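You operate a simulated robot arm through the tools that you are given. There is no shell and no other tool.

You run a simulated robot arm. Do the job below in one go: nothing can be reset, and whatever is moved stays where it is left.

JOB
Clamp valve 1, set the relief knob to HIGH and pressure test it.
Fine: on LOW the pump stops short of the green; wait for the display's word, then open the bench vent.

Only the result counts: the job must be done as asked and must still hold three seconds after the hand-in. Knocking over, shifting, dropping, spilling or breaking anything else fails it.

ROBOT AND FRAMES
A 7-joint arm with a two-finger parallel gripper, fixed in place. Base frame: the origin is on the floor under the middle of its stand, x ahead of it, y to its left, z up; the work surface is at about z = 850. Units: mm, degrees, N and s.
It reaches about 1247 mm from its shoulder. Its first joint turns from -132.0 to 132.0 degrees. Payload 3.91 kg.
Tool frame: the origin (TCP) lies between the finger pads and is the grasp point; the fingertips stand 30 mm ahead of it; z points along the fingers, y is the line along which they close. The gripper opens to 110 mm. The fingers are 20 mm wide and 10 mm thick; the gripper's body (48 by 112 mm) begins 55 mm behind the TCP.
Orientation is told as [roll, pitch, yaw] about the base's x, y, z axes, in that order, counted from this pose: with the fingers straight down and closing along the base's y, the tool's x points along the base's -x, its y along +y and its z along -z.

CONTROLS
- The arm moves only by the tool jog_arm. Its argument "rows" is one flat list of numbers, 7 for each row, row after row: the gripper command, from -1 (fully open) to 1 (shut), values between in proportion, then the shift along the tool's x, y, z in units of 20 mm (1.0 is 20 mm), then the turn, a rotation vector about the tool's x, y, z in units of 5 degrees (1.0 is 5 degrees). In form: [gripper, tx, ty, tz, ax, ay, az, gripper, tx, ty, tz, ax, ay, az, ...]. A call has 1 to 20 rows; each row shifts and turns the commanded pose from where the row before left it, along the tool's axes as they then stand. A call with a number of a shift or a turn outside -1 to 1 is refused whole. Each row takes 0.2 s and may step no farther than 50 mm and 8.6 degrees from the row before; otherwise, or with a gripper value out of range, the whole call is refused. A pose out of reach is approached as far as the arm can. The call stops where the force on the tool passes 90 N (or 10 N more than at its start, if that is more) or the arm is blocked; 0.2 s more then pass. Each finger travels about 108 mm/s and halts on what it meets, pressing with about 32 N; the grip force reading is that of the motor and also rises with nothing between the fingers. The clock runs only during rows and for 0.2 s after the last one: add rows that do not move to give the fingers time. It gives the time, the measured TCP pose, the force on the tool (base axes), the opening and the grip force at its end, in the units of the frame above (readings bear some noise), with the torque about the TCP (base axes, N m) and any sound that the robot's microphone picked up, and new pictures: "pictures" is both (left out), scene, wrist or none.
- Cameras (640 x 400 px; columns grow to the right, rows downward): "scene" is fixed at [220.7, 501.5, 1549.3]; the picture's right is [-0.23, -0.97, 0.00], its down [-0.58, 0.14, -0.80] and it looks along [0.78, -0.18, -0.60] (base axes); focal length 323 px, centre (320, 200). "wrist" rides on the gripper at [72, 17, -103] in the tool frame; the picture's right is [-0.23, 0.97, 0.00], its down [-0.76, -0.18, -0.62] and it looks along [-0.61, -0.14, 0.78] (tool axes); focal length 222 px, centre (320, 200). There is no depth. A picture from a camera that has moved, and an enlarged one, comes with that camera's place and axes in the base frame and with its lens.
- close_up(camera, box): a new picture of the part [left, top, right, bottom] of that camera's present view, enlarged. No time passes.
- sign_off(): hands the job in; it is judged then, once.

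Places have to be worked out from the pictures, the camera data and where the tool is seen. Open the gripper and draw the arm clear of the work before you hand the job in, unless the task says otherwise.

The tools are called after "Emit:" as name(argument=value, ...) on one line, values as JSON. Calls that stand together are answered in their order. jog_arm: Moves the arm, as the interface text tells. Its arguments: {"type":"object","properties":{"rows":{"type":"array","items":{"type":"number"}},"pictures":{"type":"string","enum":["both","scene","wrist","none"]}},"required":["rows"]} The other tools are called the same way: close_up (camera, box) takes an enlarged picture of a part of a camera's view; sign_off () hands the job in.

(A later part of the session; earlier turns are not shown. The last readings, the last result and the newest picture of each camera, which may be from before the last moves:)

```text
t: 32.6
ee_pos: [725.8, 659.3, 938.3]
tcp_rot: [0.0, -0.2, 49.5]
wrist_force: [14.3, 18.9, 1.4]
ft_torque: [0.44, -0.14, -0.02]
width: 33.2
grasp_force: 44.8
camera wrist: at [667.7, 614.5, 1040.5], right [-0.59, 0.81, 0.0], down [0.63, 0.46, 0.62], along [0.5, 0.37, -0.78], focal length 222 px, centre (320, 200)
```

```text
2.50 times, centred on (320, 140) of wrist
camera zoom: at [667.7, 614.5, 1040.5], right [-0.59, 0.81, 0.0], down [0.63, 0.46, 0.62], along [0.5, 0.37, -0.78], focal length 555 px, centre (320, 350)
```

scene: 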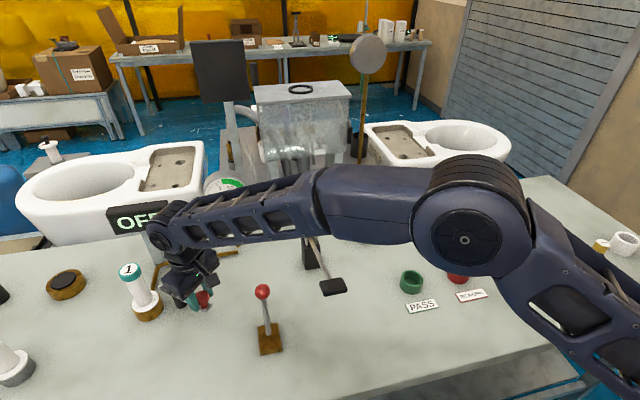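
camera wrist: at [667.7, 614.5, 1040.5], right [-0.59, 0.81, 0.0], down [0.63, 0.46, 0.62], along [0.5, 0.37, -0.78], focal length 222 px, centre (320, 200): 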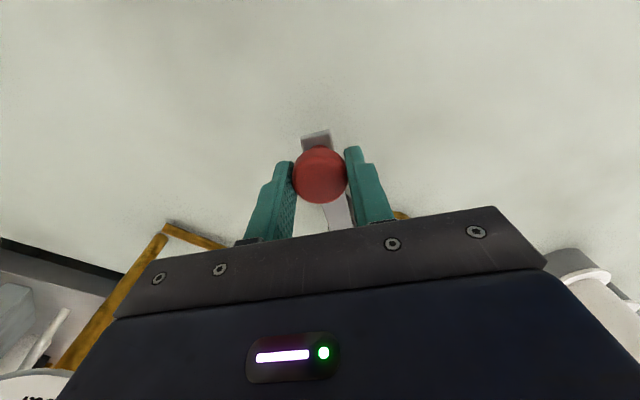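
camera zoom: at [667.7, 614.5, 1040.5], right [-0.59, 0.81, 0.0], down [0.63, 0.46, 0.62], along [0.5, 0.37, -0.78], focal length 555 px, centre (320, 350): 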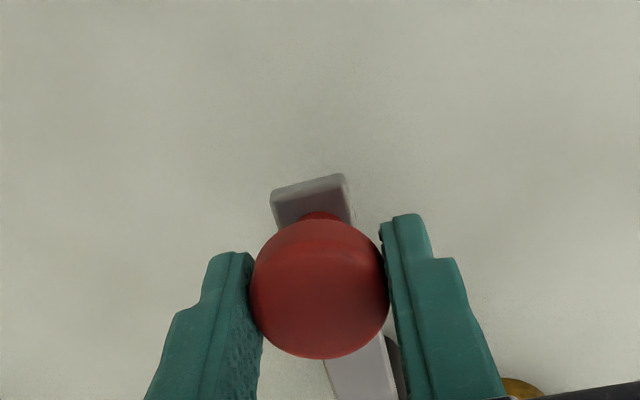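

The bar follows cleanly. The 24 N pull toward the pivot means the true radius is slightly smaller (about 82 mm), so I'll correct inward by about 2 mm and swing another 20°.

Emit:
jog_arm(rows=[1, -0.1, -0.357, 0, 0, 0, -1, 1, -0.03, -0.357, 0, 0, 0, -1, 1, -0.0156, -0.357, 0, 0, 0, -1, 1, -0.0156, -0.357, 0, 0, 0, -1])

Emit:
close_up(camera="wrist", box=[230, 60, 410, 220])

Emit:
close_up(camera="scene", box=[120, 200, 240, 340])

```text
t: 33.6
ee_pos: [751.4, 644.3, 937.1]
tcp_rot: [0.0, 0.1, 69.6]
wrist_force: [-3.4, -9.1, 3.0]
ft_torque: [-0.59, 0.28, 0.05]
width: 33.4
grasp_force: 45.1
camera wrist: at [712.0, 582.8, 1040.7], right [-0.83, 0.55, 0.0], down [0.43, 0.65, 0.62], along [0.34, 0.52, -0.78], focal length 222 px, centre (320, 200)
```

scene: 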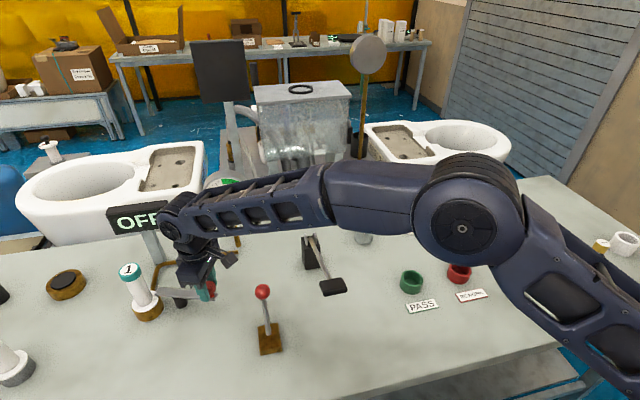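
wrist: 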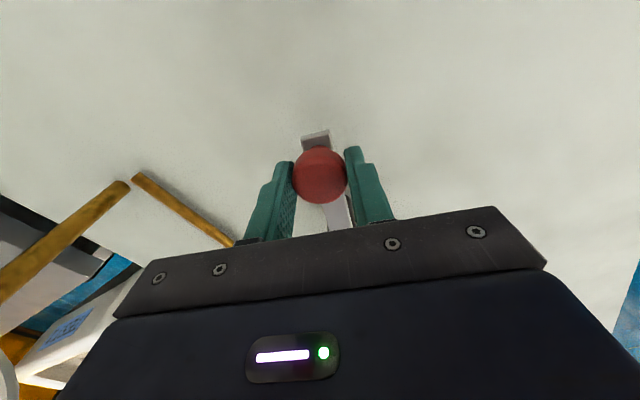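

```text
2.50 times, centred on (320, 140) of wrist
camera zoom: at [712.0, 582.8, 1040.7], right [-0.83, 0.55, 0.0], down [0.43, 0.65, 0.62], along [0.34, 0.52, -0.78], focal length 555 px, centre (320, 350)
```

zoom: 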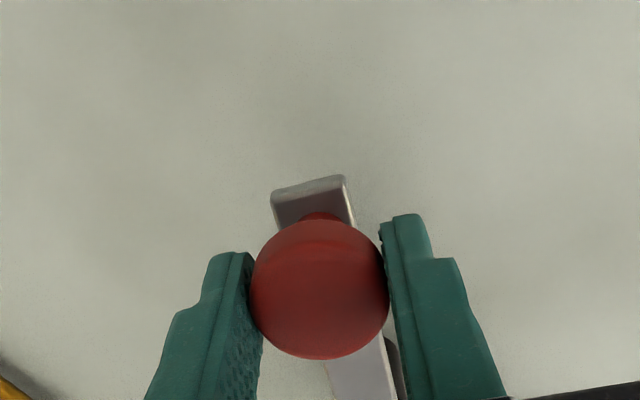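

```text
2.86 times, centred on (180, 270) of scene
camera zoom: at [220.7, 501.5, 1549.3], right [-0.23, -0.97, 0.0], down [-0.58, 0.14, -0.8], along [0.78, -0.18, -0.6], focal length 923 px, centre (720, 0)
```

zoom: 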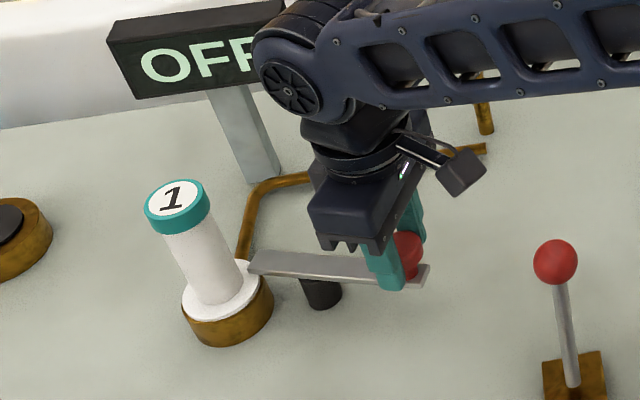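

The bar is at about 70° with its tip reaching the flange, and the forces are low. I'll continue in smaller 10° steps to feel for the stop.

Emit:
jog_arm(rows=[1, 0.03, -0.366, 0, 0, 0, -1, 1, -0.016, -0.366, 0, 0, 0, -1])

Emit:
close_up(camera="scene", box=[120, 200, 240, 340])

```text
t: 34.2
ee_pos: [765.5, 641.9, 936.3]
tcp_rot: [0.1, 0.0, 79.5]
wrist_force: [5.6, 8.1, -7.0]
ft_torque: [0.73, -0.21, -0.42]
width: 33.0
grasp_force: 45.0
camera wrist: at [736.8, 572.8, 1040.6], right [-0.92, 0.4, 0.0], down [0.31, 0.72, 0.62], along [0.25, 0.57, -0.78], focal length 222 px, centre (320, 200)
```

scene: 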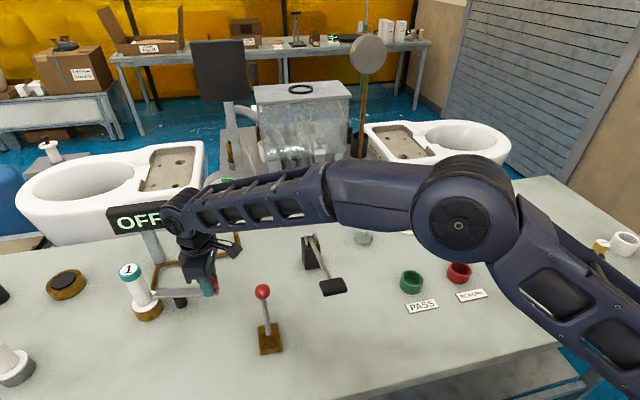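
wrist: 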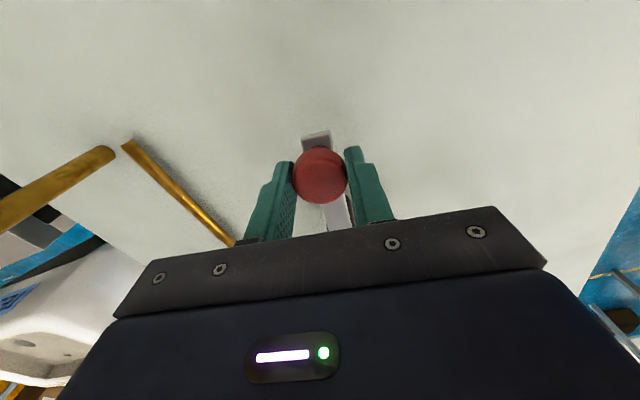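

```text
2.86 times, centred on (180, 270) of scene
camera zoom: at [220.7, 501.5, 1549.3], right [-0.23, -0.97, 0.0], down [-0.58, 0.14, -0.8], along [0.78, -0.18, -0.6], focal length 923 px, centre (720, 0)
```

zoom: 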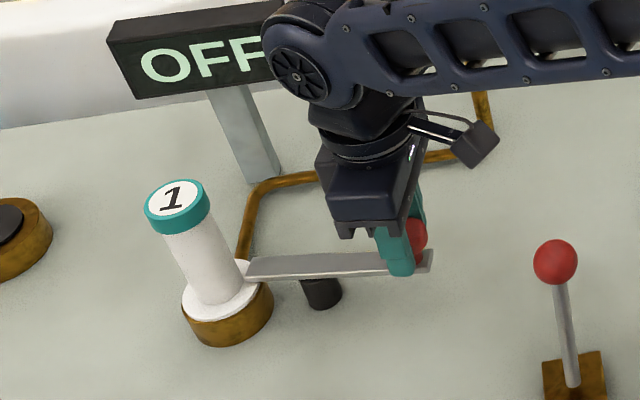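

The bar now lies over the flange and there is a first resisting torque of -0.42 N m. I'll push another 5° to see whether it is at its stop.

Emit:
jog_arm(rows=[1, -0.016, -0.366, 0, 0, 0, -1])

Emit:
close_up(camera="scene", box=[120, 200, 240, 340])

Emit:
close_up(camera="wrist", box=[230, 60, 410, 220])

```text
t: 34.6
ee_pos: [772.5, 640.6, 938.6]
tcp_rot: [0.0, 0.0, 84.6]
wrist_force: [3.0, 8.7, -2.3]
ft_torque: [-0.17, 0.1, -0.14]
width: 33.2
grasp_force: 45.1
camera wrist: at [749.5, 569.5, 1040.6], right [-0.95, 0.32, 0.0], down [0.25, 0.74, 0.62], along [0.2, 0.59, -0.78], focal length 222 px, centre (320, 200)
```

scene: 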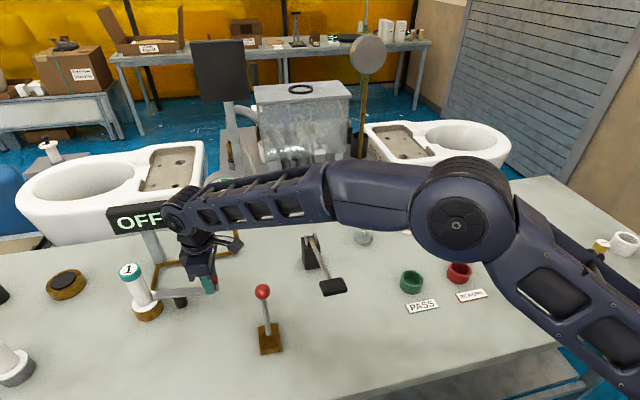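
wrist: 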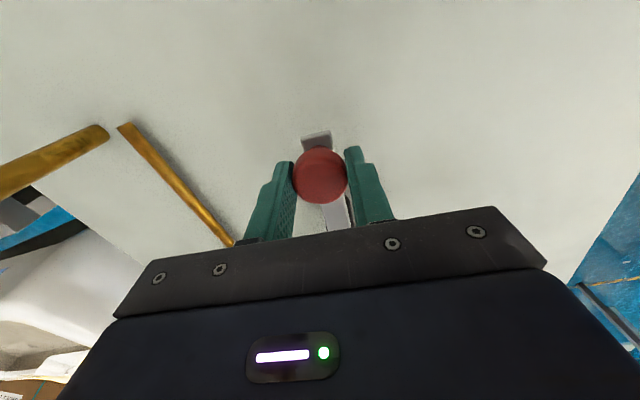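

```text
2.86 times, centred on (180, 270) of scene
camera zoom: at [220.7, 501.5, 1549.3], right [-0.23, -0.97, 0.0], down [-0.58, 0.14, -0.8], along [0.78, -0.18, -0.6], focal length 923 px, centre (720, 0)
```

zoom: 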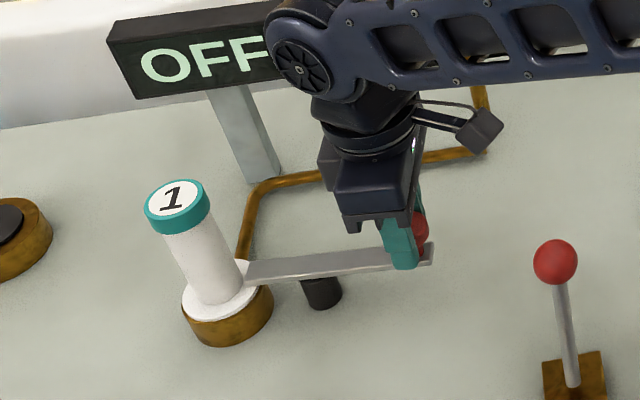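

```text
2.50 times, centred on (320, 140) of wrist
camera zoom: at [749.5, 569.5, 1040.6], right [-0.95, 0.32, 0.0], down [0.25, 0.74, 0.62], along [0.2, 0.59, -0.78], focal length 555 px, centre (320, 350)
```

zoom: 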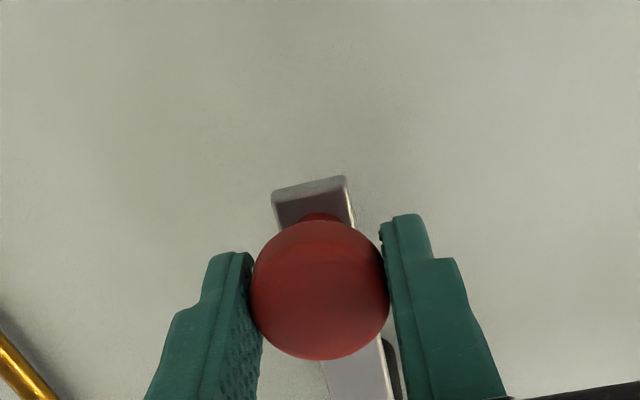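

The bar is still moving freely at 84.6°. I'll go another 5°, toward pointing straight at the valve axis.

Emit:
jog_arm(rows=[1, -0.04, -0.366, 0, 0, 0, -1], pictures="wrist")

Emit:
close_up(camera="scene", box=[120, 200, 240, 340])

Emit:
close_up(camera="wrist", box=[230, 60, 410, 220])

```text
t: 35.0
ee_pos: [780.5, 639.6, 938.8]
tcp_rot: [0.0, 0.0, 89.4]
wrist_force: [-0.1, 2.4, -3.6]
ft_torque: [0.8, 0.19, 0.05]
width: 33.3
grasp_force: 44.7
camera wrist: at [763.1, 567.4, 1040.7], right [-0.97, 0.24, 0.0], down [0.19, 0.76, 0.62], along [0.15, 0.61, -0.78], focal length 222 px, centre (320, 200)
```

wrist: 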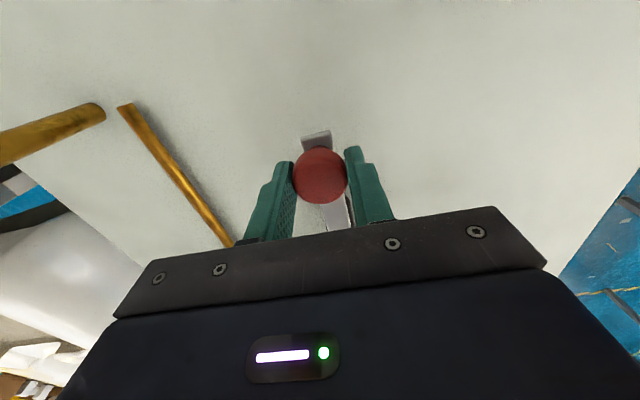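

```text
2.86 times, centred on (180, 270) of scene
camera zoom: at [220.7, 501.5, 1549.3], right [-0.23, -0.97, 0.0], down [-0.58, 0.14, -0.8], along [0.78, -0.18, -0.6], focal length 923 px, centre (720, 0)
```

zoom: 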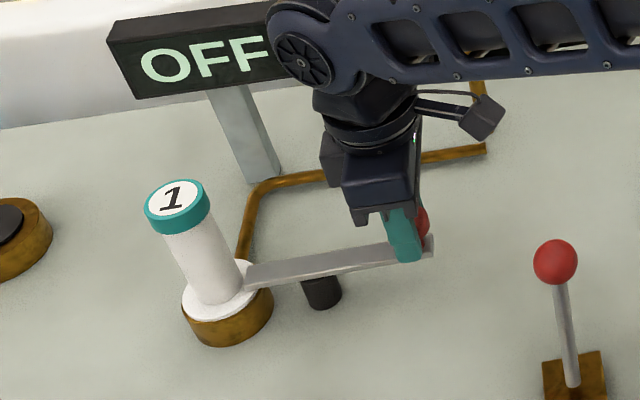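

```text
2.50 times, centred on (320, 140) of wrist
camera zoom: at [763.1, 567.4, 1040.7], right [-0.97, 0.24, 0.0], down [0.19, 0.76, 0.62], along [0.15, 0.61, -0.78], focal length 555 px, centre (320, 350)
```

zoom: 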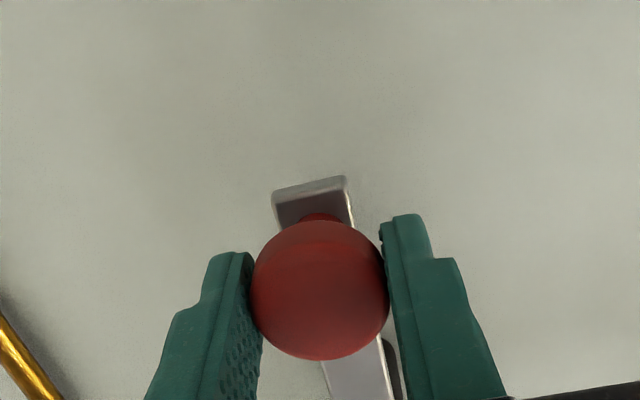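

The bar now points straight at the valve axis and covers the flange, with no stop felt yet. I'll nudge a few degrees more to see whether there is a stop here.

Emit:
jog_arm(rows=[1, -0.016, -0.22, 0, 0, 0, -0.6], pictures="scene")

Emit:
close_up(camera="scene", box=[130, 230, 210, 320])

```text
t: 35.4
ee_pos: [780.2, 640.4, 938.2]
tcp_rot: [0.3, 0.3, 92.6]
wrist_force: [-31.8, -12.5, -4.7]
ft_torque: [-0.14, 0.63, -0.01]
width: 33.3
grasp_force: 45.1
```

scene: 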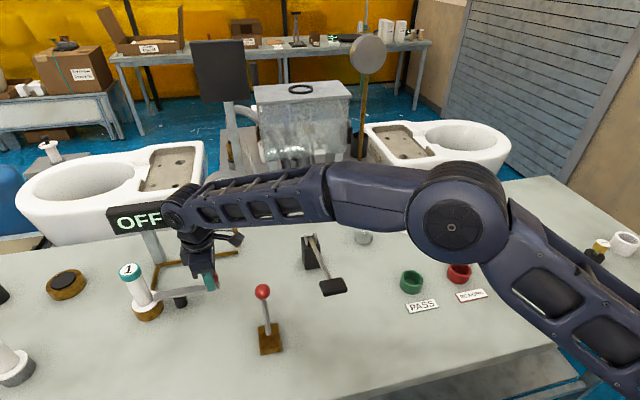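

```text
4.44 times, centred on (170, 275) of scene
camera zoom: at [220.7, 501.5, 1549.3], right [-0.23, -0.97, 0.0], down [-0.58, 0.14, -0.8], along [0.78, -0.18, -0.6], focal length 1435 px, centre (987, -133)
```

zoom: 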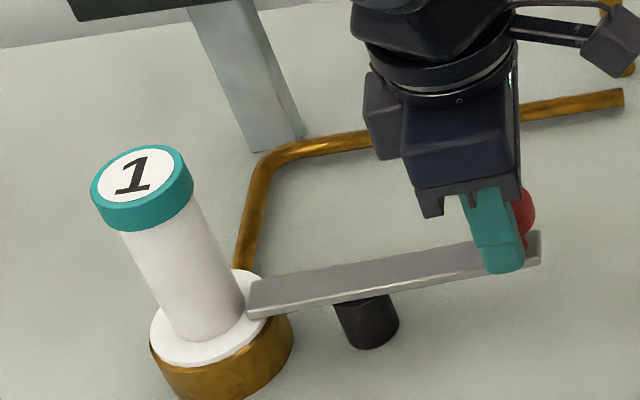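

The 32 N reaction with no further motion shows the clamp is at its stop at about 90°, over the flange. I'll open the fingers, rise straight up and check the display and clamp.

Emit:
jog_arm(rows=[-1, 0, 0, 0, 0, 0, 0, -1, 0, 0, 0, 0, 0, 0, -1, 0, 0, 0, 0, 0, 0, -1, 0, 0, -1, 0, 0, 0, -1, 0, 0, -1, 0, 0, 0, -1, 0, 0, -1, 0, 0, 0, -1, 0, 0, -1, 0, 0, 0, -1, 0, 0, -1, 0, 0, 0, -1, 0, 0, -1, 0, 0, 0, -1, 0, 0, -1, 0, 0, 0, -1, 0, 0, 0, 0, 0, 0])

Emit:
close_up(camera="scene", box=[100, 160, 260, 330])

```text
t: 37.8
ee_pos: [782.4, 642.0, 1077.5]
tcp_rot: [-0.1, 0.0, 92.4]
wrist_force: [-0.1, -0.1, 0.3]
ft_torque: [0.02, -0.02, 0.0]
width: 109.9
grasp_force: 0.0
camera wrist: at [770.2, 567.1, 1180.9], right [-0.98, 0.19, 0.0], down [0.15, 0.77, 0.62], along [0.12, 0.61, -0.78], focal length 222 px, centre (320, 200)
```

scene: 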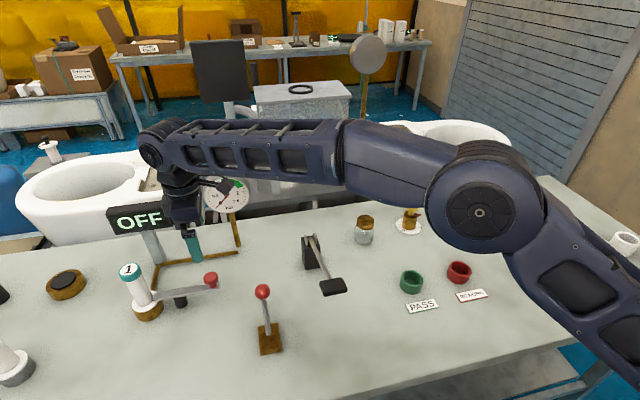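
wrist: 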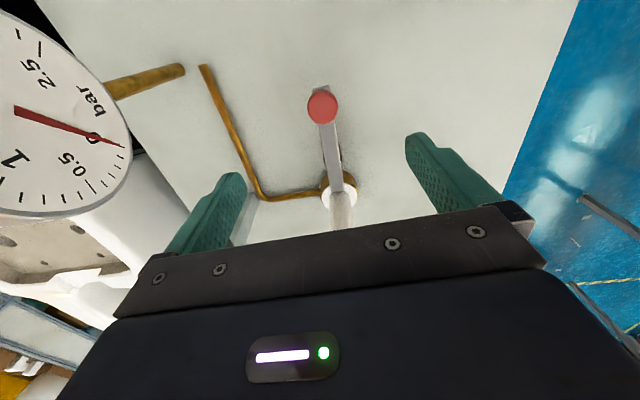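

```text
2.35 times, centred on (180, 245) of scene
camera zoom: at [220.7, 501.5, 1549.3], right [-0.23, -0.97, 0.0], down [-0.58, 0.14, -0.8], along [0.78, -0.18, -0.6], focal length 760 px, centre (649, 94)
```

zoom: 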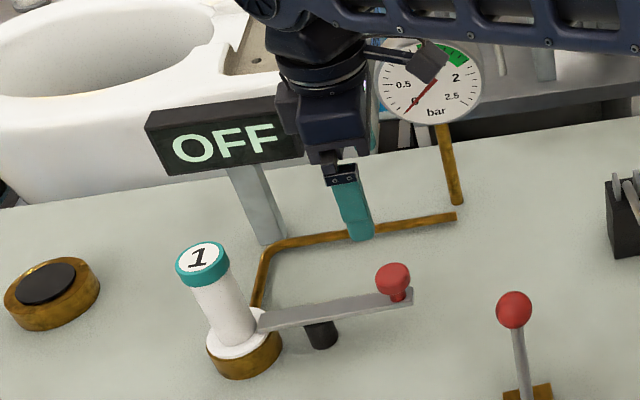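

The clamp bar rests over valve 1's flange and stays there. Next I'll raise the arm, turn back to zero yaw and go look at the pad lever, which I take to be the pump.

Emit:
jog_arm(rows=[-1, 0, 0, -0.35, 0, 0, 1, -1, 0, 0, -0.35, 0, 0, 1, -1, 0, 0, -0.35, 0, 0, 1, -1, 0, 0, -0.35, 0, 0, 1, -1, 0, 0, -0.35, 0, 0, 1, -1, 0, 0, -0.35, 0, 0, 1, -1, 0, 0, -0.35, 0, 0, 1, -1, 0, 0, -0.35, 0, 0, 1, -1, 0, 0, -0.35, 0, 0, 1, -1, 0, 0, -0.35, 0, 0, 1, -1, 0, 0, -0.35, 0, 0, 1, -1, 0, 0, -0.35, 0, 0, 1, -1, 0, 0, -0.35, 0, 0, 1, -1, 0, 0, -0.35, 0, 0, 1, -1, 0, 0, -0.35, 0, 0, 1, -1, 0, 0, -0.35, 0, 0, 1, -1, 0, 0, -0.35, 0, 0, 1, -1, 0, 0, -0.35, 0, 0, 1, -1, 0, 0, 0, 0, 0, 0.48], pictures="none")

Emit:
jog_arm(rows=[-1, 0.94, -0.86, 0, 0, 0, 0, -1, 0.94, -0.86, 0, 0, 0, 0, -1, 0.94, -0.86, 0, 0, 0, 0, -1, 0.94, -0.86, 0, 0, 0, 0, -1, 0.94, -0.86, 0, 0, 0, 0, -1, 0.94, -0.86, 0, 0, 0, 0, -1, 0.94, -0.86, 0, 0, 0, 0, -1, 0.94, -0.86, 0, 0, 0, 0, -1, 0.94, -0.86, 0, 0, 0, 0, -1, 0.94, -0.86, 0, 0, 0, 0, -1, 0.94, -0.86, 0, 0, 0, 0, -1, 0.94, -0.86, 0, 0, 0, 0, -1, 0.94, -0.86, 0, 0, 0, 0, -1, 0.94, -0.86, 0, 0, 0, 0, -1, 0, 0, 0, 0, 0, 0])

```text
t: 41.8
ee_pos: [783.5, 640.3, 1203.4]
tcp_rot: [0.0, 0.0, -0.2]
wrist_force: [0.2, -0.3, 0.1]
ft_torque: [0.0, -0.01, 0.01]
width: 109.9
grasp_force: 0.1
```

```text
t: 45.0
ee_pos: [522.7, 400.0, 1202.3]
tcp_rot: [0.0, 0.0, 0.0]
wrist_force: [-0.5, 0.3, -0.1]
ft_torque: [0.01, -0.01, 0.02]
width: 109.8
grasp_force: 0.0
camera wrist: at [450.4, 416.3, 1306.8], right [0.23, 0.97, 0.0], down [0.76, -0.18, 0.62], along [0.61, -0.14, -0.78], focal length 222 px, centre (320, 200)
```

scene: 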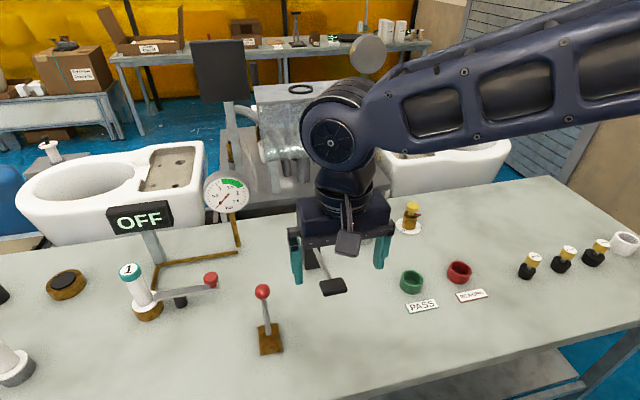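
wrist: 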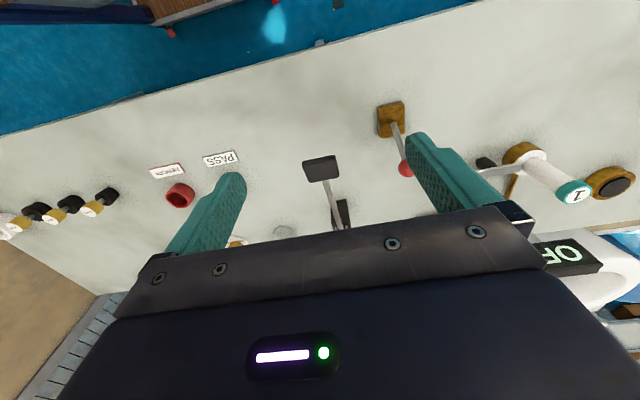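

Emit:
close_up(camera="wrist", box=[280, 130, 400, 230])

Emit:
close_up(camera="scene", box=[290, 220, 370, 310])

Emit:
close_up(camera="wrist", box=[360, 80, 460, 200])

```text
4.00 times, centred on (340, 180) of wrist
camera zoom: at [450.4, 416.3, 1306.8], right [0.23, 0.97, 0.0], down [0.76, -0.18, 0.62], along [0.61, -0.14, -0.78], focal length 888 px, centre (240, 280)
```

zoom: 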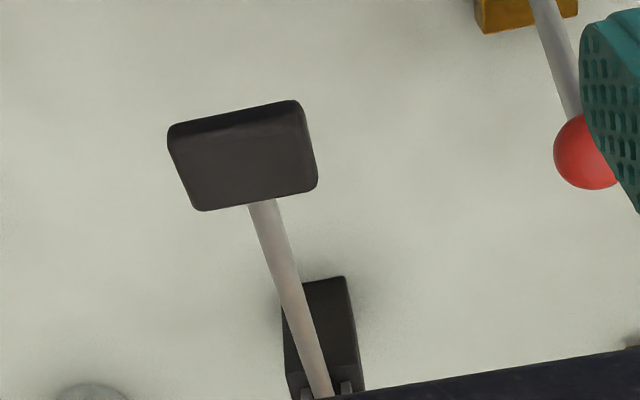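

```text
4.44 times, centred on (330, 265) of scene
camera zoom: at [220.7, 501.5, 1549.3], right [-0.23, -0.97, 0.0], down [-0.58, 0.14, -0.8], along [0.78, -0.18, -0.6], focal length 1435 px, centre (276, -89)
```

zoom: 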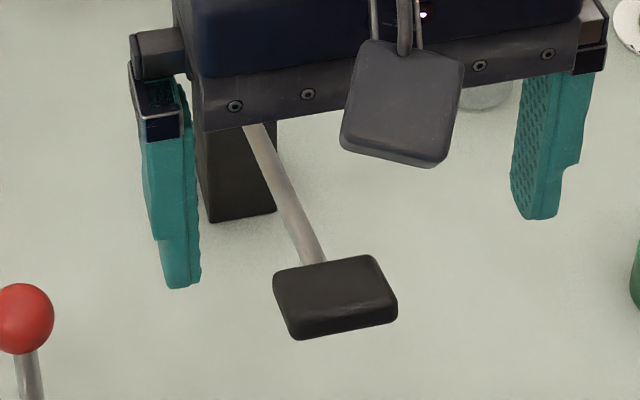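

```text
3.33 times, centred on (410, 140) of wrist
camera zoom: at [450.4, 416.3, 1306.8], right [0.23, 0.97, 0.0], down [0.76, -0.18, 0.62], along [0.61, -0.14, -0.78], focal length 740 px, centre (20, 400)
```

zoom: 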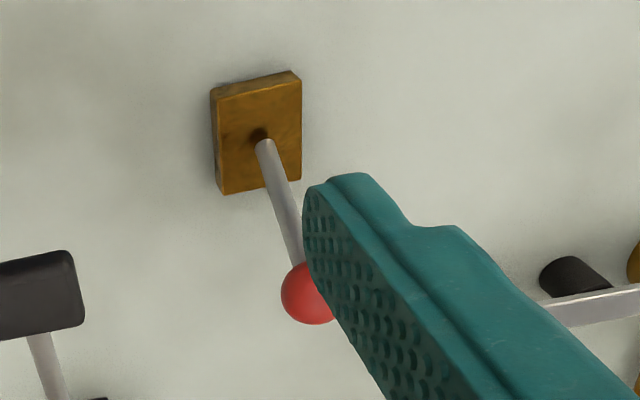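

Two wrist views and the scene view agree that the pad is centred at about (614, 380, 1027), with the hinge near (838, 382, 940). I'll close the fingers and hover just above the pad.

Emit:
jog_arm(rows=[1, -0.638, -0.136, 0.75, 0, 0, 0, 1, -0.638, -0.136, 0.75, 0, 0, 0, 1, -0.638, -0.136, 0.75, 0, 0, 0, 1, -0.638, -0.136, 0.75, 0, 0, 0, 1, -0.638, -0.136, 0.75, 0, 0, 0, 1, -0.638, -0.136, 0.75, 0, 0, 0, 1, -0.638, -0.136, 0.75, 0, 0, 0, 1, 0, 0, 0, 0, 0, 0])

Emit:
close_up(camera="scene", box=[270, 180, 390, 310])

Emit:
close_up(camera="wrist", box=[250, 100, 400, 240])

```text
t: 46.8
ee_pos: [610.2, 380.9, 1099.1]
tcp_rot: [0.1, 0.1, 0.1]
wrist_force: [-0.7, -0.5, 0.0]
ft_torque: [-0.01, 0.0, 0.0]
width: 0.1
grasp_force: 31.9
camera wrist: at [538.3, 397.6, 1202.1], right [0.23, 0.97, 0.0], down [0.76, -0.18, 0.62], along [0.61, -0.14, -0.78], focal length 222 px, centre (320, 200)
```

scene: 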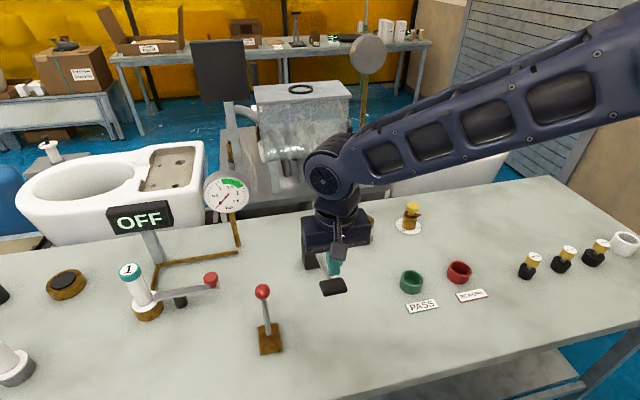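
wrist: 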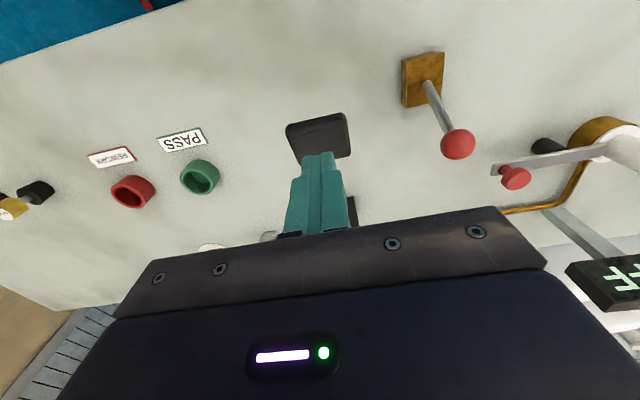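

```text
3.08 times, centred on (330, 245) of scene
camera zoom: at [220.7, 501.5, 1549.3], right [-0.23, -0.97, 0.0], down [-0.58, 0.14, -0.8], along [0.78, -0.18, -0.6], focal length 994 px, centre (289, 62)
```

zoom: 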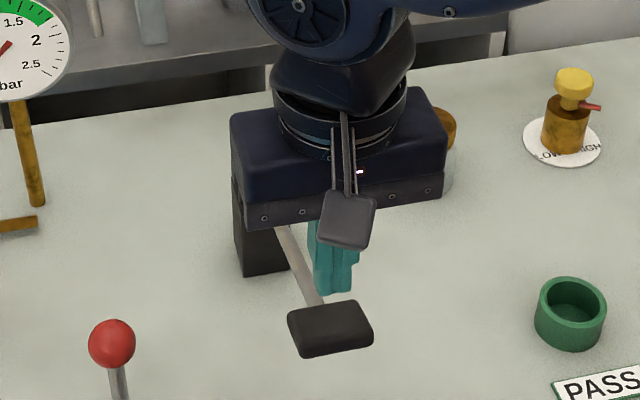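

```text
2.86 times, centred on (325, 170) of wrist
camera zoom: at [538.3, 397.6, 1202.1], right [0.23, 0.97, 0.0], down [0.76, -0.18, 0.62], along [0.61, -0.14, -0.78], focal length 635 px, centre (306, 286)
```

zoom: 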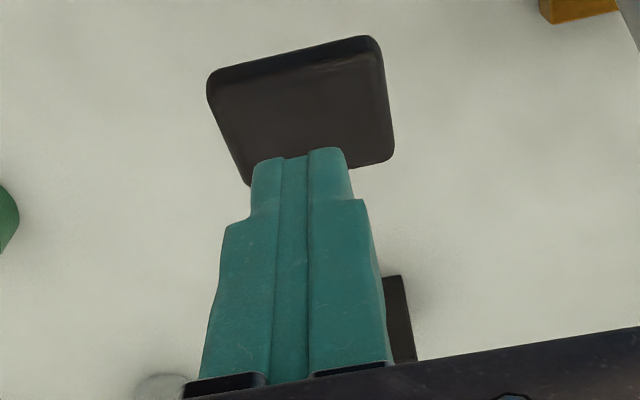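

The closed fingertips are above the pad, about 40 mm up. I'll press down slowly, about 80 mm in 10 mm steps, and watch the force and gauge.

Emit:
jog_arm(rows=[1, 0, 0, 0.9, 0, 0, 0, 1, 0, 0, 0.7, 0, 0, 0, 1, 0, 0, 0.4, 0, 0, 0, 1, 0, 0, 0.4, 0, 0, 0, 1, 0, 0, 0.4, 0, 0, 0, 1, 0, 0, 0.4, 0, 0, 0, 1, 0, 0, 0.4, 0, 0, 0, 1, 0, 0, 0.4, 0, 0, 0])

Emit:
close_up(camera="scene", box=[180, 160, 390, 310])

```text
t: 48.6
ee_pos: [609.8, 379.4, 1019.5]
tcp_rot: [0.0, 0.0, 0.0]
wrist_force: [-0.5, 0.2, 1.7]
ft_torque: [0.04, 0.06, -0.02]
width: 0.0
grasp_force: 31.6
camera wrist: at [538.0, 396.4, 1121.8], right [0.23, 0.97, 0.0], down [0.76, -0.18, 0.62], along [0.61, -0.14, -0.78], focal length 222 px, centre (320, 200)
```

scene: 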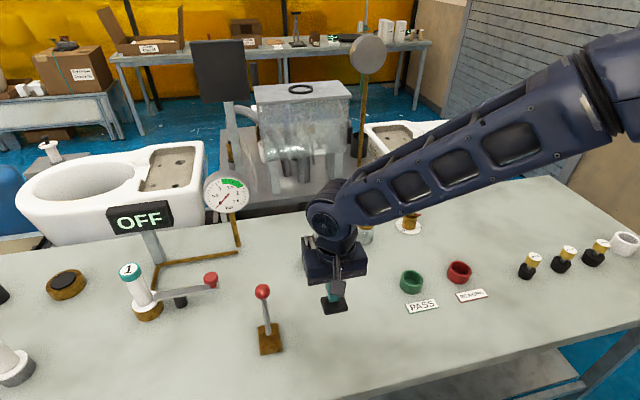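
wrist: 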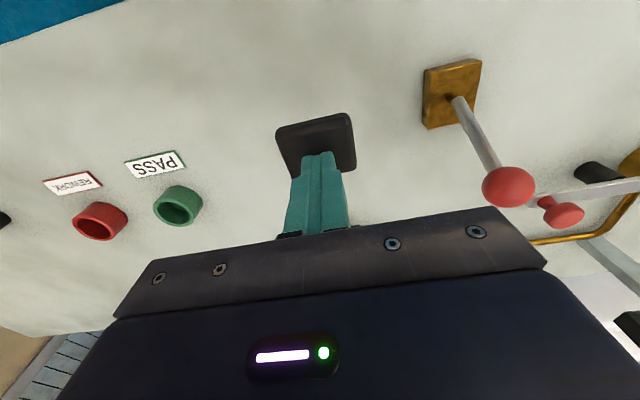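

```text
2.67 times, centred on (285, 235) of scene
camera zoom: at [220.7, 501.5, 1549.3], right [-0.23, -0.97, 0.0], down [-0.58, 0.14, -0.8], along [0.78, -0.18, -0.6], focal length 861 px, centre (413, 107)
```

zoom: 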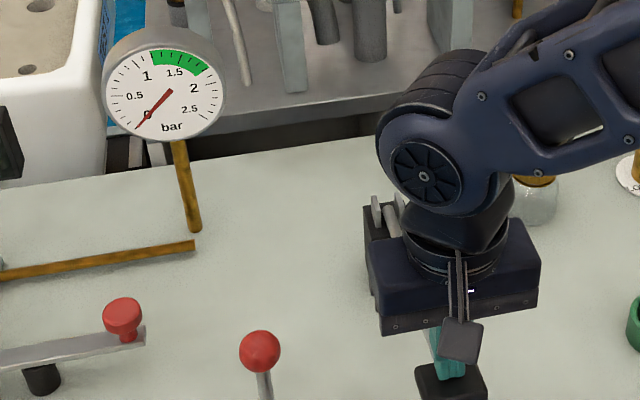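

The pad goes down with little force and the gauge still reads 0. I'll keep pressing to find the bottom of the stroke.

Emit:
jog_arm(rows=[1, 0, 0, 0.4, 0, 0, 0, 1, 0, 0, 0.4, 0, 0, 0, 1, 0, 0, 0.4, 0, 0, 0, 1, 0, 0, 0.4, 0, 0, 0, 1, 0, 0, 0.4, 0, 0, 0, 1, 0, 0, 0.4, 0, 0, 0])

Emit:
close_up(camera="scene", box=[100, 160, 400, 350])

```text
t: 50.0
ee_pos: [610.1, 381.5, 970.8]
tcp_rot: [0.1, 0.0, 0.1]
wrist_force: [-0.3, -0.7, 2.6]
ft_torque: [-0.03, -0.01, -0.01]
width: 0.0
grasp_force: 31.8
camera wrist: at [538.2, 397.9, 1073.9], right [0.23, 0.97, 0.0], down [0.76, -0.18, 0.62], along [0.61, -0.14, -0.78], focal length 222 px, centre (320, 200)
```

scene: 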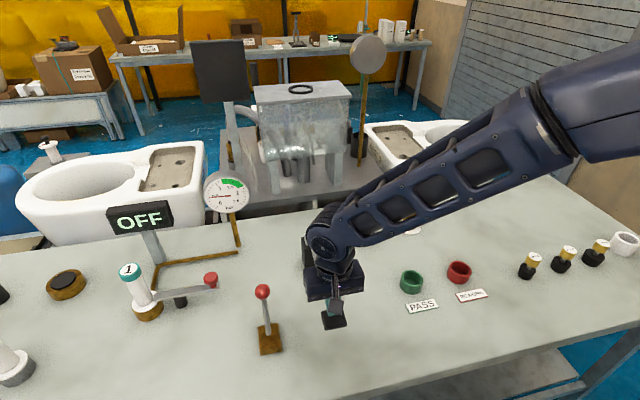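
wrist: 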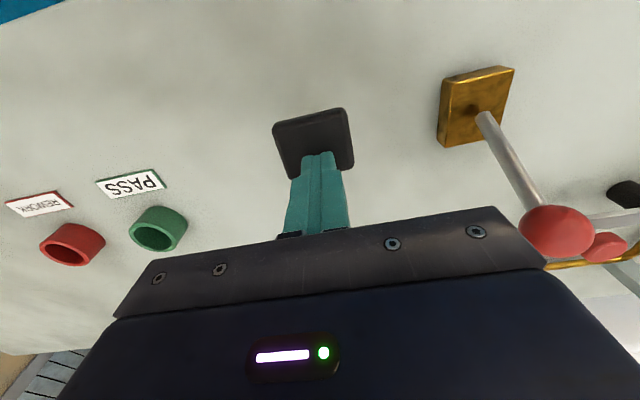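

```text
2.11 times, centred on (250, 255) of scene
camera zoom: at [220.7, 501.5, 1549.3], right [-0.23, -0.97, 0.0], down [-0.58, 0.14, -0.8], along [0.78, -0.18, -0.6], focal length 680 px, centre (467, 84)
```

zoom: 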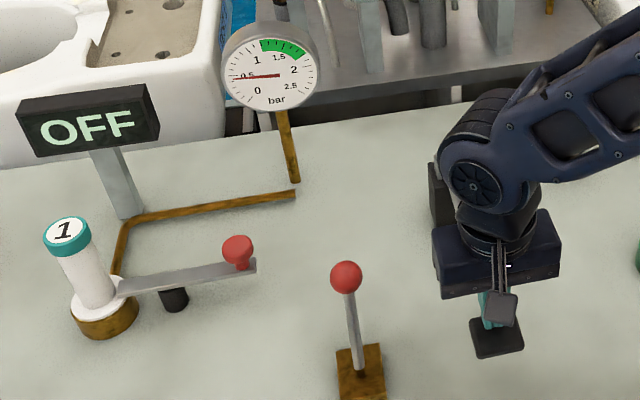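

The gauge has risen to about 0.5 bar, so the pad lever is the pump. I'll press a little more to find the bottom of the stroke.

Emit:
jog_arm(rows=[1, 0, 0, 0.4, 0, 0, 0, 1, 0, 0, 0.4, 0, 0, 0, 1, 0, 0, 0.4, 0, 0, 0])

Emit:
close_up(camera="scene", box=[100, 160, 260, 260])

```text
t: 50.8
ee_pos: [611.0, 380.8, 947.6]
tcp_rot: [0.0, 0.1, 0.0]
wrist_force: [-0.4, -0.2, 3.3]
ft_torque: [0.01, -0.01, -0.03]
width: 0.2
grasp_force: 31.9
camera wrist: at [538.8, 397.2, 1050.2], right [0.23, 0.97, 0.0], down [0.76, -0.18, 0.62], along [0.61, -0.14, -0.78], focal length 222 px, centre (320, 200)
```

scene: 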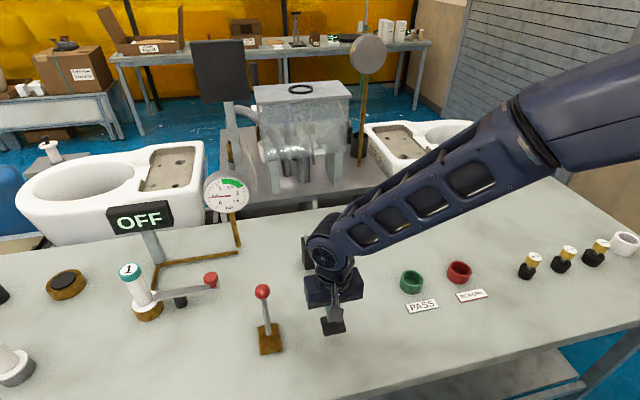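
wrist: 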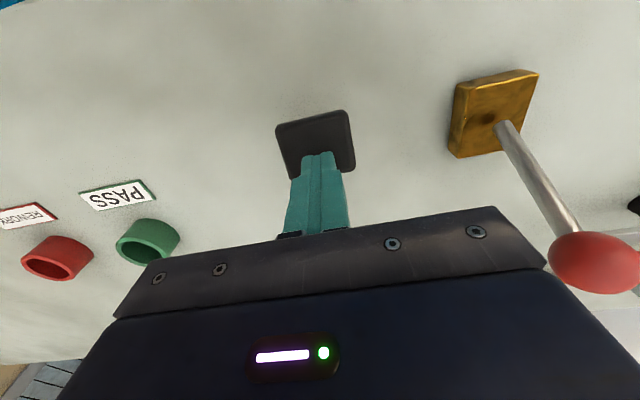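

```text
4.00 times, centred on (180, 210) of scene
camera zoom: at [220.7, 501.5, 1549.3], right [-0.23, -0.97, 0.0], down [-0.58, 0.14, -0.8], along [0.78, -0.18, -0.6], focal length 1292 px, centre (880, 160)
```

zoom: 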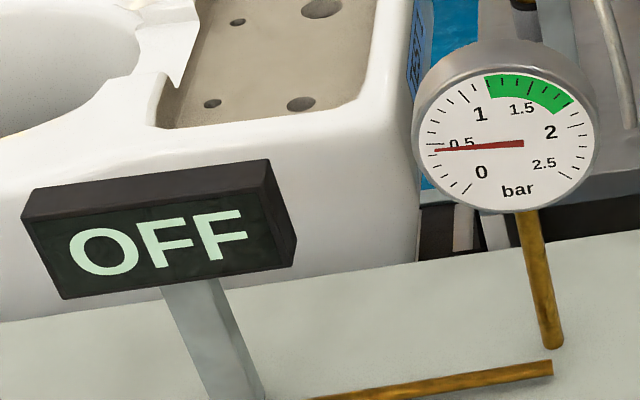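

The pressure holds at about 0.5 bar no matter how much deeper I press, so each stroke appears to count once. I'll raise the fingers and check that the pad springs back.

Emit:
jog_arm(rows=[1, 0, 0, -1, 0, 0, 0, 1, 0, 0, -1, 0, 0, 0, 1, 0, 0, -1, 0, 0, 0, 1, 0, 0, -1, 0, 0, 0, 1, 0, 0, -1, 0, 0, 0, 1, 0, 0, -1, 0, 0, 0, 1, 0, 0, 0, 0, 0, 0])

Emit:
close_up(camera="scene", box=[100, 160, 260, 260])

```text
t: 52.4
ee_pos: [608.4, 380.2, 1066.6]
tcp_rot: [0.1, 0.0, 0.0]
wrist_force: [-0.2, 0.2, 0.1]
ft_torque: [0.0, -0.03, 0.02]
width: 0.1
grasp_force: 32.3
camera wrist: at [537.8, 396.3, 1170.5], right [0.23, 0.97, 0.0], down [0.76, -0.18, 0.62], along [0.61, -0.14, -0.78], focal length 222 px, centre (320, 200)
```

scene: 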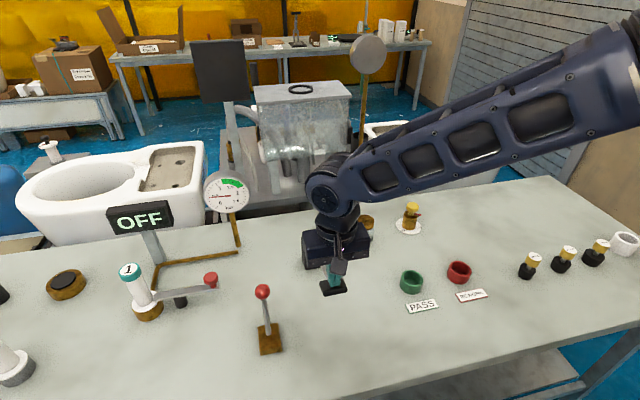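
wrist: 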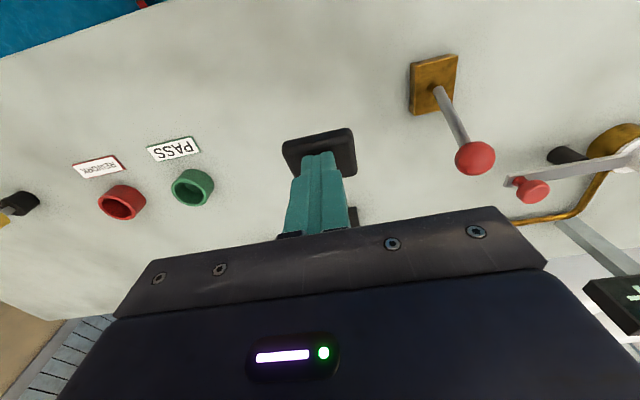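

```text
4.00 times, centred on (180, 210) of scene
camera zoom: at [220.7, 501.5, 1549.3], right [-0.23, -0.97, 0.0], down [-0.58, 0.14, -0.8], along [0.78, -0.18, -0.6], focal length 1292 px, centre (880, 160)
```

zoom: 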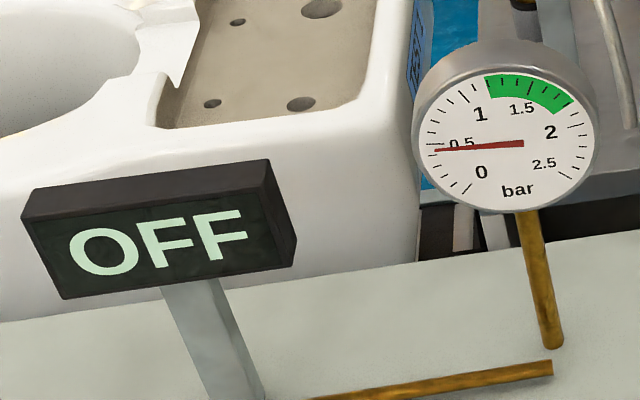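

The pad has sprung back to the top and the pressure holds. I'll make the second full stroke.

Emit:
jog_arm(rows=[1, -0.05, 0, 0.6, 0, 0, 0, 1, 0, 0, 0.6, 0, 0, 0, 1, 0, 0, 0.6, 0, 0, 0, 1, 0, 0, 0.6, 0, 0, 0, 1, 0, 0, 0.6, 0, 0, 0, 1, 0, 0, 0.6, 0, 0, 0, 1, 0, 0, 0.6, 0, 0, 0, 1, 0, 0, 0.6, 0, 0, 0, 1, 0, 0, 0.6, 0, 0, 0, 1, 0, 0, 0.6, 0, 0, 0], pictures="scene")

Emit:
close_up(camera="scene", box=[100, 160, 260, 260])

```text
t: 54.6
ee_pos: [609.8, 380.4, 946.4]
tcp_rot: [0.1, 0.0, 0.1]
wrist_force: [0.1, 0.1, 3.4]
ft_torque: [-0.03, -0.04, -0.01]
width: 0.1
grasp_force: 32.5
```

scene: 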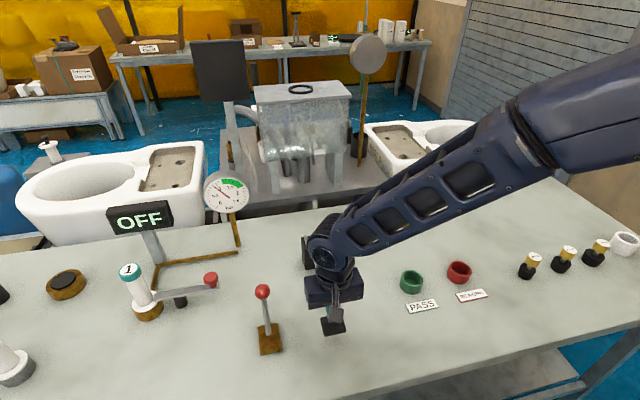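

```text
4.00 times, centred on (180, 210) of scene
camera zoom: at [220.7, 501.5, 1549.3], right [-0.23, -0.97, 0.0], down [-0.58, 0.14, -0.8], along [0.78, -0.18, -0.6], focal length 1292 px, centre (880, 160)
```

zoom: 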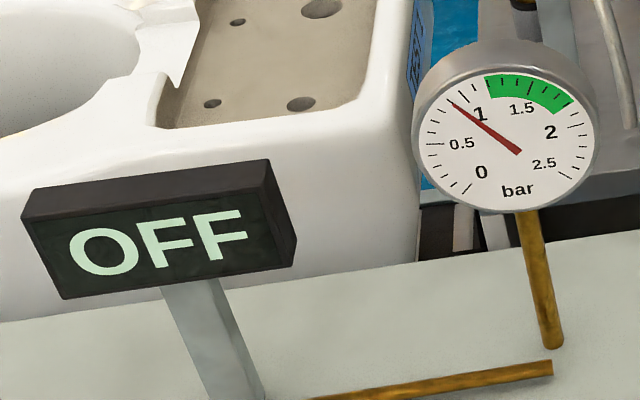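

Now about 0.9 bar, roughly 0.45 bar per stroke, so the third stroke should land in the green. I'll raise and stroke once more.

Emit:
jog_arm(rows=[1, 0, 0, -1, 0, 0, 0, 1, 0, 0, -1, 0, 0, 0, 1, 0, 0, -1, 0, 0, 0, 1, 0, 0, -1, 0, 0, 0, 1, 0, 0, -1, 0, 0, 0, 1, 0, 0, -1, 0, 0, 0, 1, 0, 0, 0, 0, 0, 0, 1, 0, 0, 0, 0, 0, 0], pictures="scene")

Emit:
close_up(camera="scene", box=[100, 160, 260, 260])

```text
t: 56.4
ee_pos: [610.0, 381.5, 1066.2]
tcp_rot: [0.0, 0.1, 0.0]
wrist_force: [0.0, -0.1, 0.8]
ft_torque: [0.01, 0.02, -0.02]
width: 0.0
grasp_force: 32.6
```

scene: 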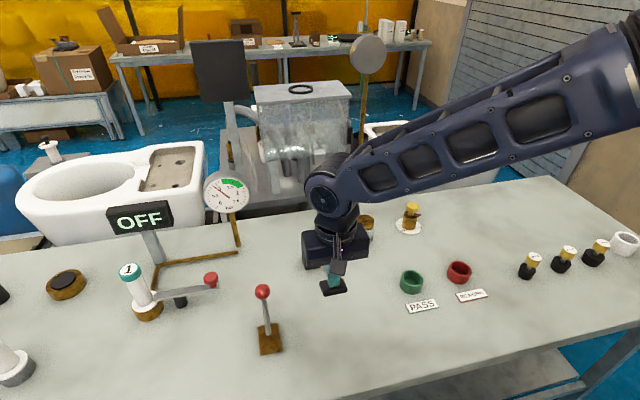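

```text
4.00 times, centred on (180, 210) of scene
camera zoom: at [220.7, 501.5, 1549.3], right [-0.23, -0.97, 0.0], down [-0.58, 0.14, -0.8], along [0.78, -0.18, -0.6], focal length 1292 px, centre (880, 160)
```

zoom: 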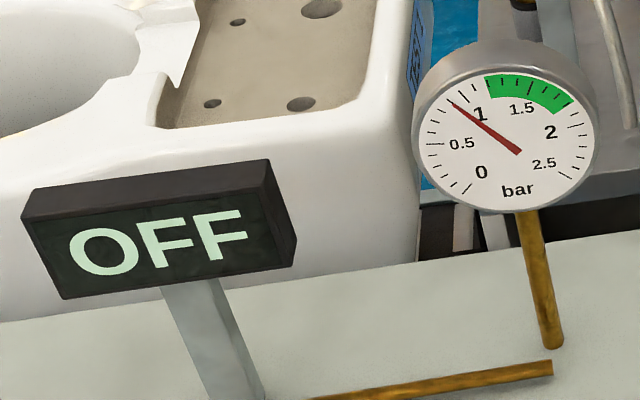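

The pressure holds at about 0.9 bar and the pad is back up. This is the third stroke.

Emit:
jog_arm(rows=[1, 0, 0, 0.6, 0, 0, 0, 1, 0, 0, 0.6, 0, 0, 0, 1, 0, 0, 0.6, 0, 0, 0, 1, 0, 0, 0.6, 0, 0, 0, 1, 0, 0, 0.6, 0, 0, 0, 1, 0, 0, 0.6, 0, 0, 0, 1, 0, 0, 0.6, 0, 0, 0, 1, 0, 0, 0.6, 0, 0, 0, 1, 0, 0, 0.6, 0, 0, 0, 1, 0, 0, 0.6, 0, 0, 0], pictures="scene")

Emit:
close_up(camera="scene", box=[100, 160, 260, 260])

```text
t: 58.6
ee_pos: [612.1, 379.7, 946.5]
tcp_rot: [0.0, 0.0, 0.0]
wrist_force: [-0.2, -0.5, 3.3]
ft_torque: [-0.02, -0.06, -0.03]
width: 0.3
grasp_force: 31.7
```

scene: 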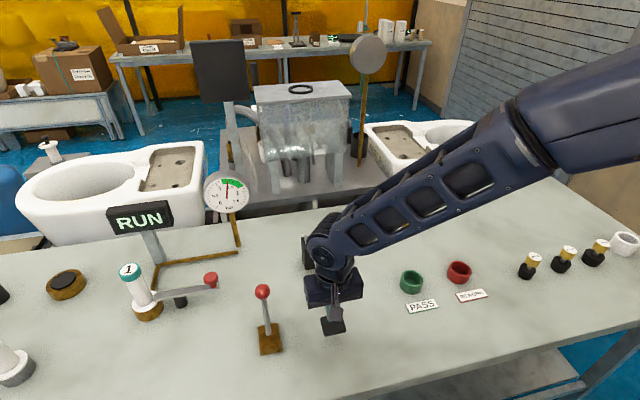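

```text
4.00 times, centred on (180, 210) of scene
camera zoom: at [220.7, 501.5, 1549.3], right [-0.23, -0.97, 0.0], down [-0.58, 0.14, -0.8], along [0.78, -0.18, -0.6], focal length 1292 px, centre (880, 160)
```

zoom: 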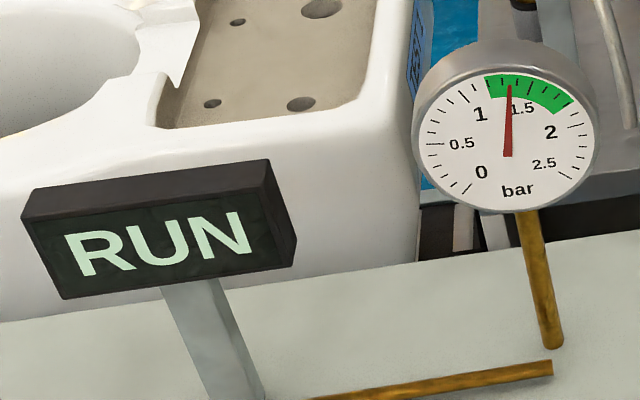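

The display reads RUN with about 1.35 bar, in the green. I'll ease off the pad, raise the arm well clear and wait for the verdict without touching anything.

Emit:
jog_arm(rows=[1, 0, 0, -0.8, 0, 0, 0, 1, 0, 0, -1, 0, 0, 0, 1, 0, 0, -1, 0, 0, 0, 1, 0, 0, -1, 0, 0, 0, 1, 0, 0, -1, 0, 0, 0, 1, 0, 0, -1, 0, 0, 0, 1, 0, 0, -1, 0, 0, 0, 1, 0, 0, -1, 0, 0, 0, 1, 0, 0, -1, 0, 0, 0, 1, 0, 0, -1, 0, 0, 0, 1, 0, 0, -1, 0, 0, 0], pictures="scene")

Emit:
close_up(camera="scene", box=[100, 160, 260, 260])

```text
t: 61.0
ee_pos: [610.7, 379.0, 1162.5]
tcp_rot: [0.0, 0.0, 0.1]
wrist_force: [0.2, -0.6, -0.5]
ft_torque: [-0.01, 0.04, -0.04]
width: 0.0
grasp_force: 32.2
```

scene: 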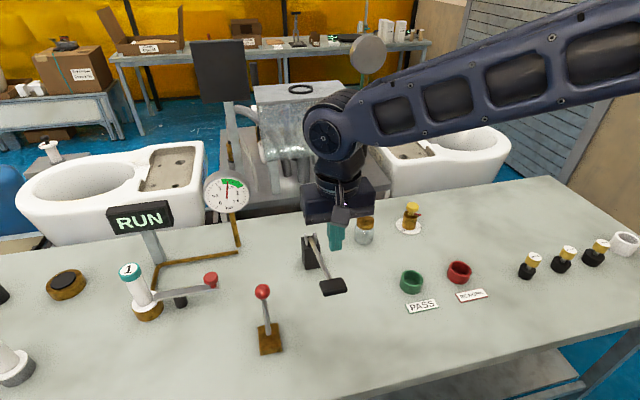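

```text
4.00 times, centred on (180, 210) of scene
camera zoom: at [220.7, 501.5, 1549.3], right [-0.23, -0.97, 0.0], down [-0.58, 0.14, -0.8], along [0.78, -0.18, -0.6], focal length 1292 px, centre (880, 160)
```

zoom: 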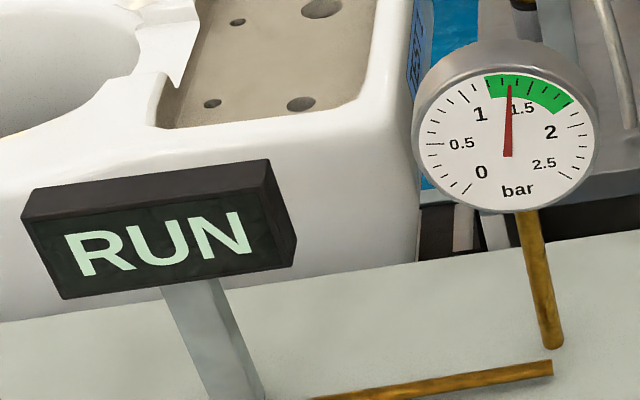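

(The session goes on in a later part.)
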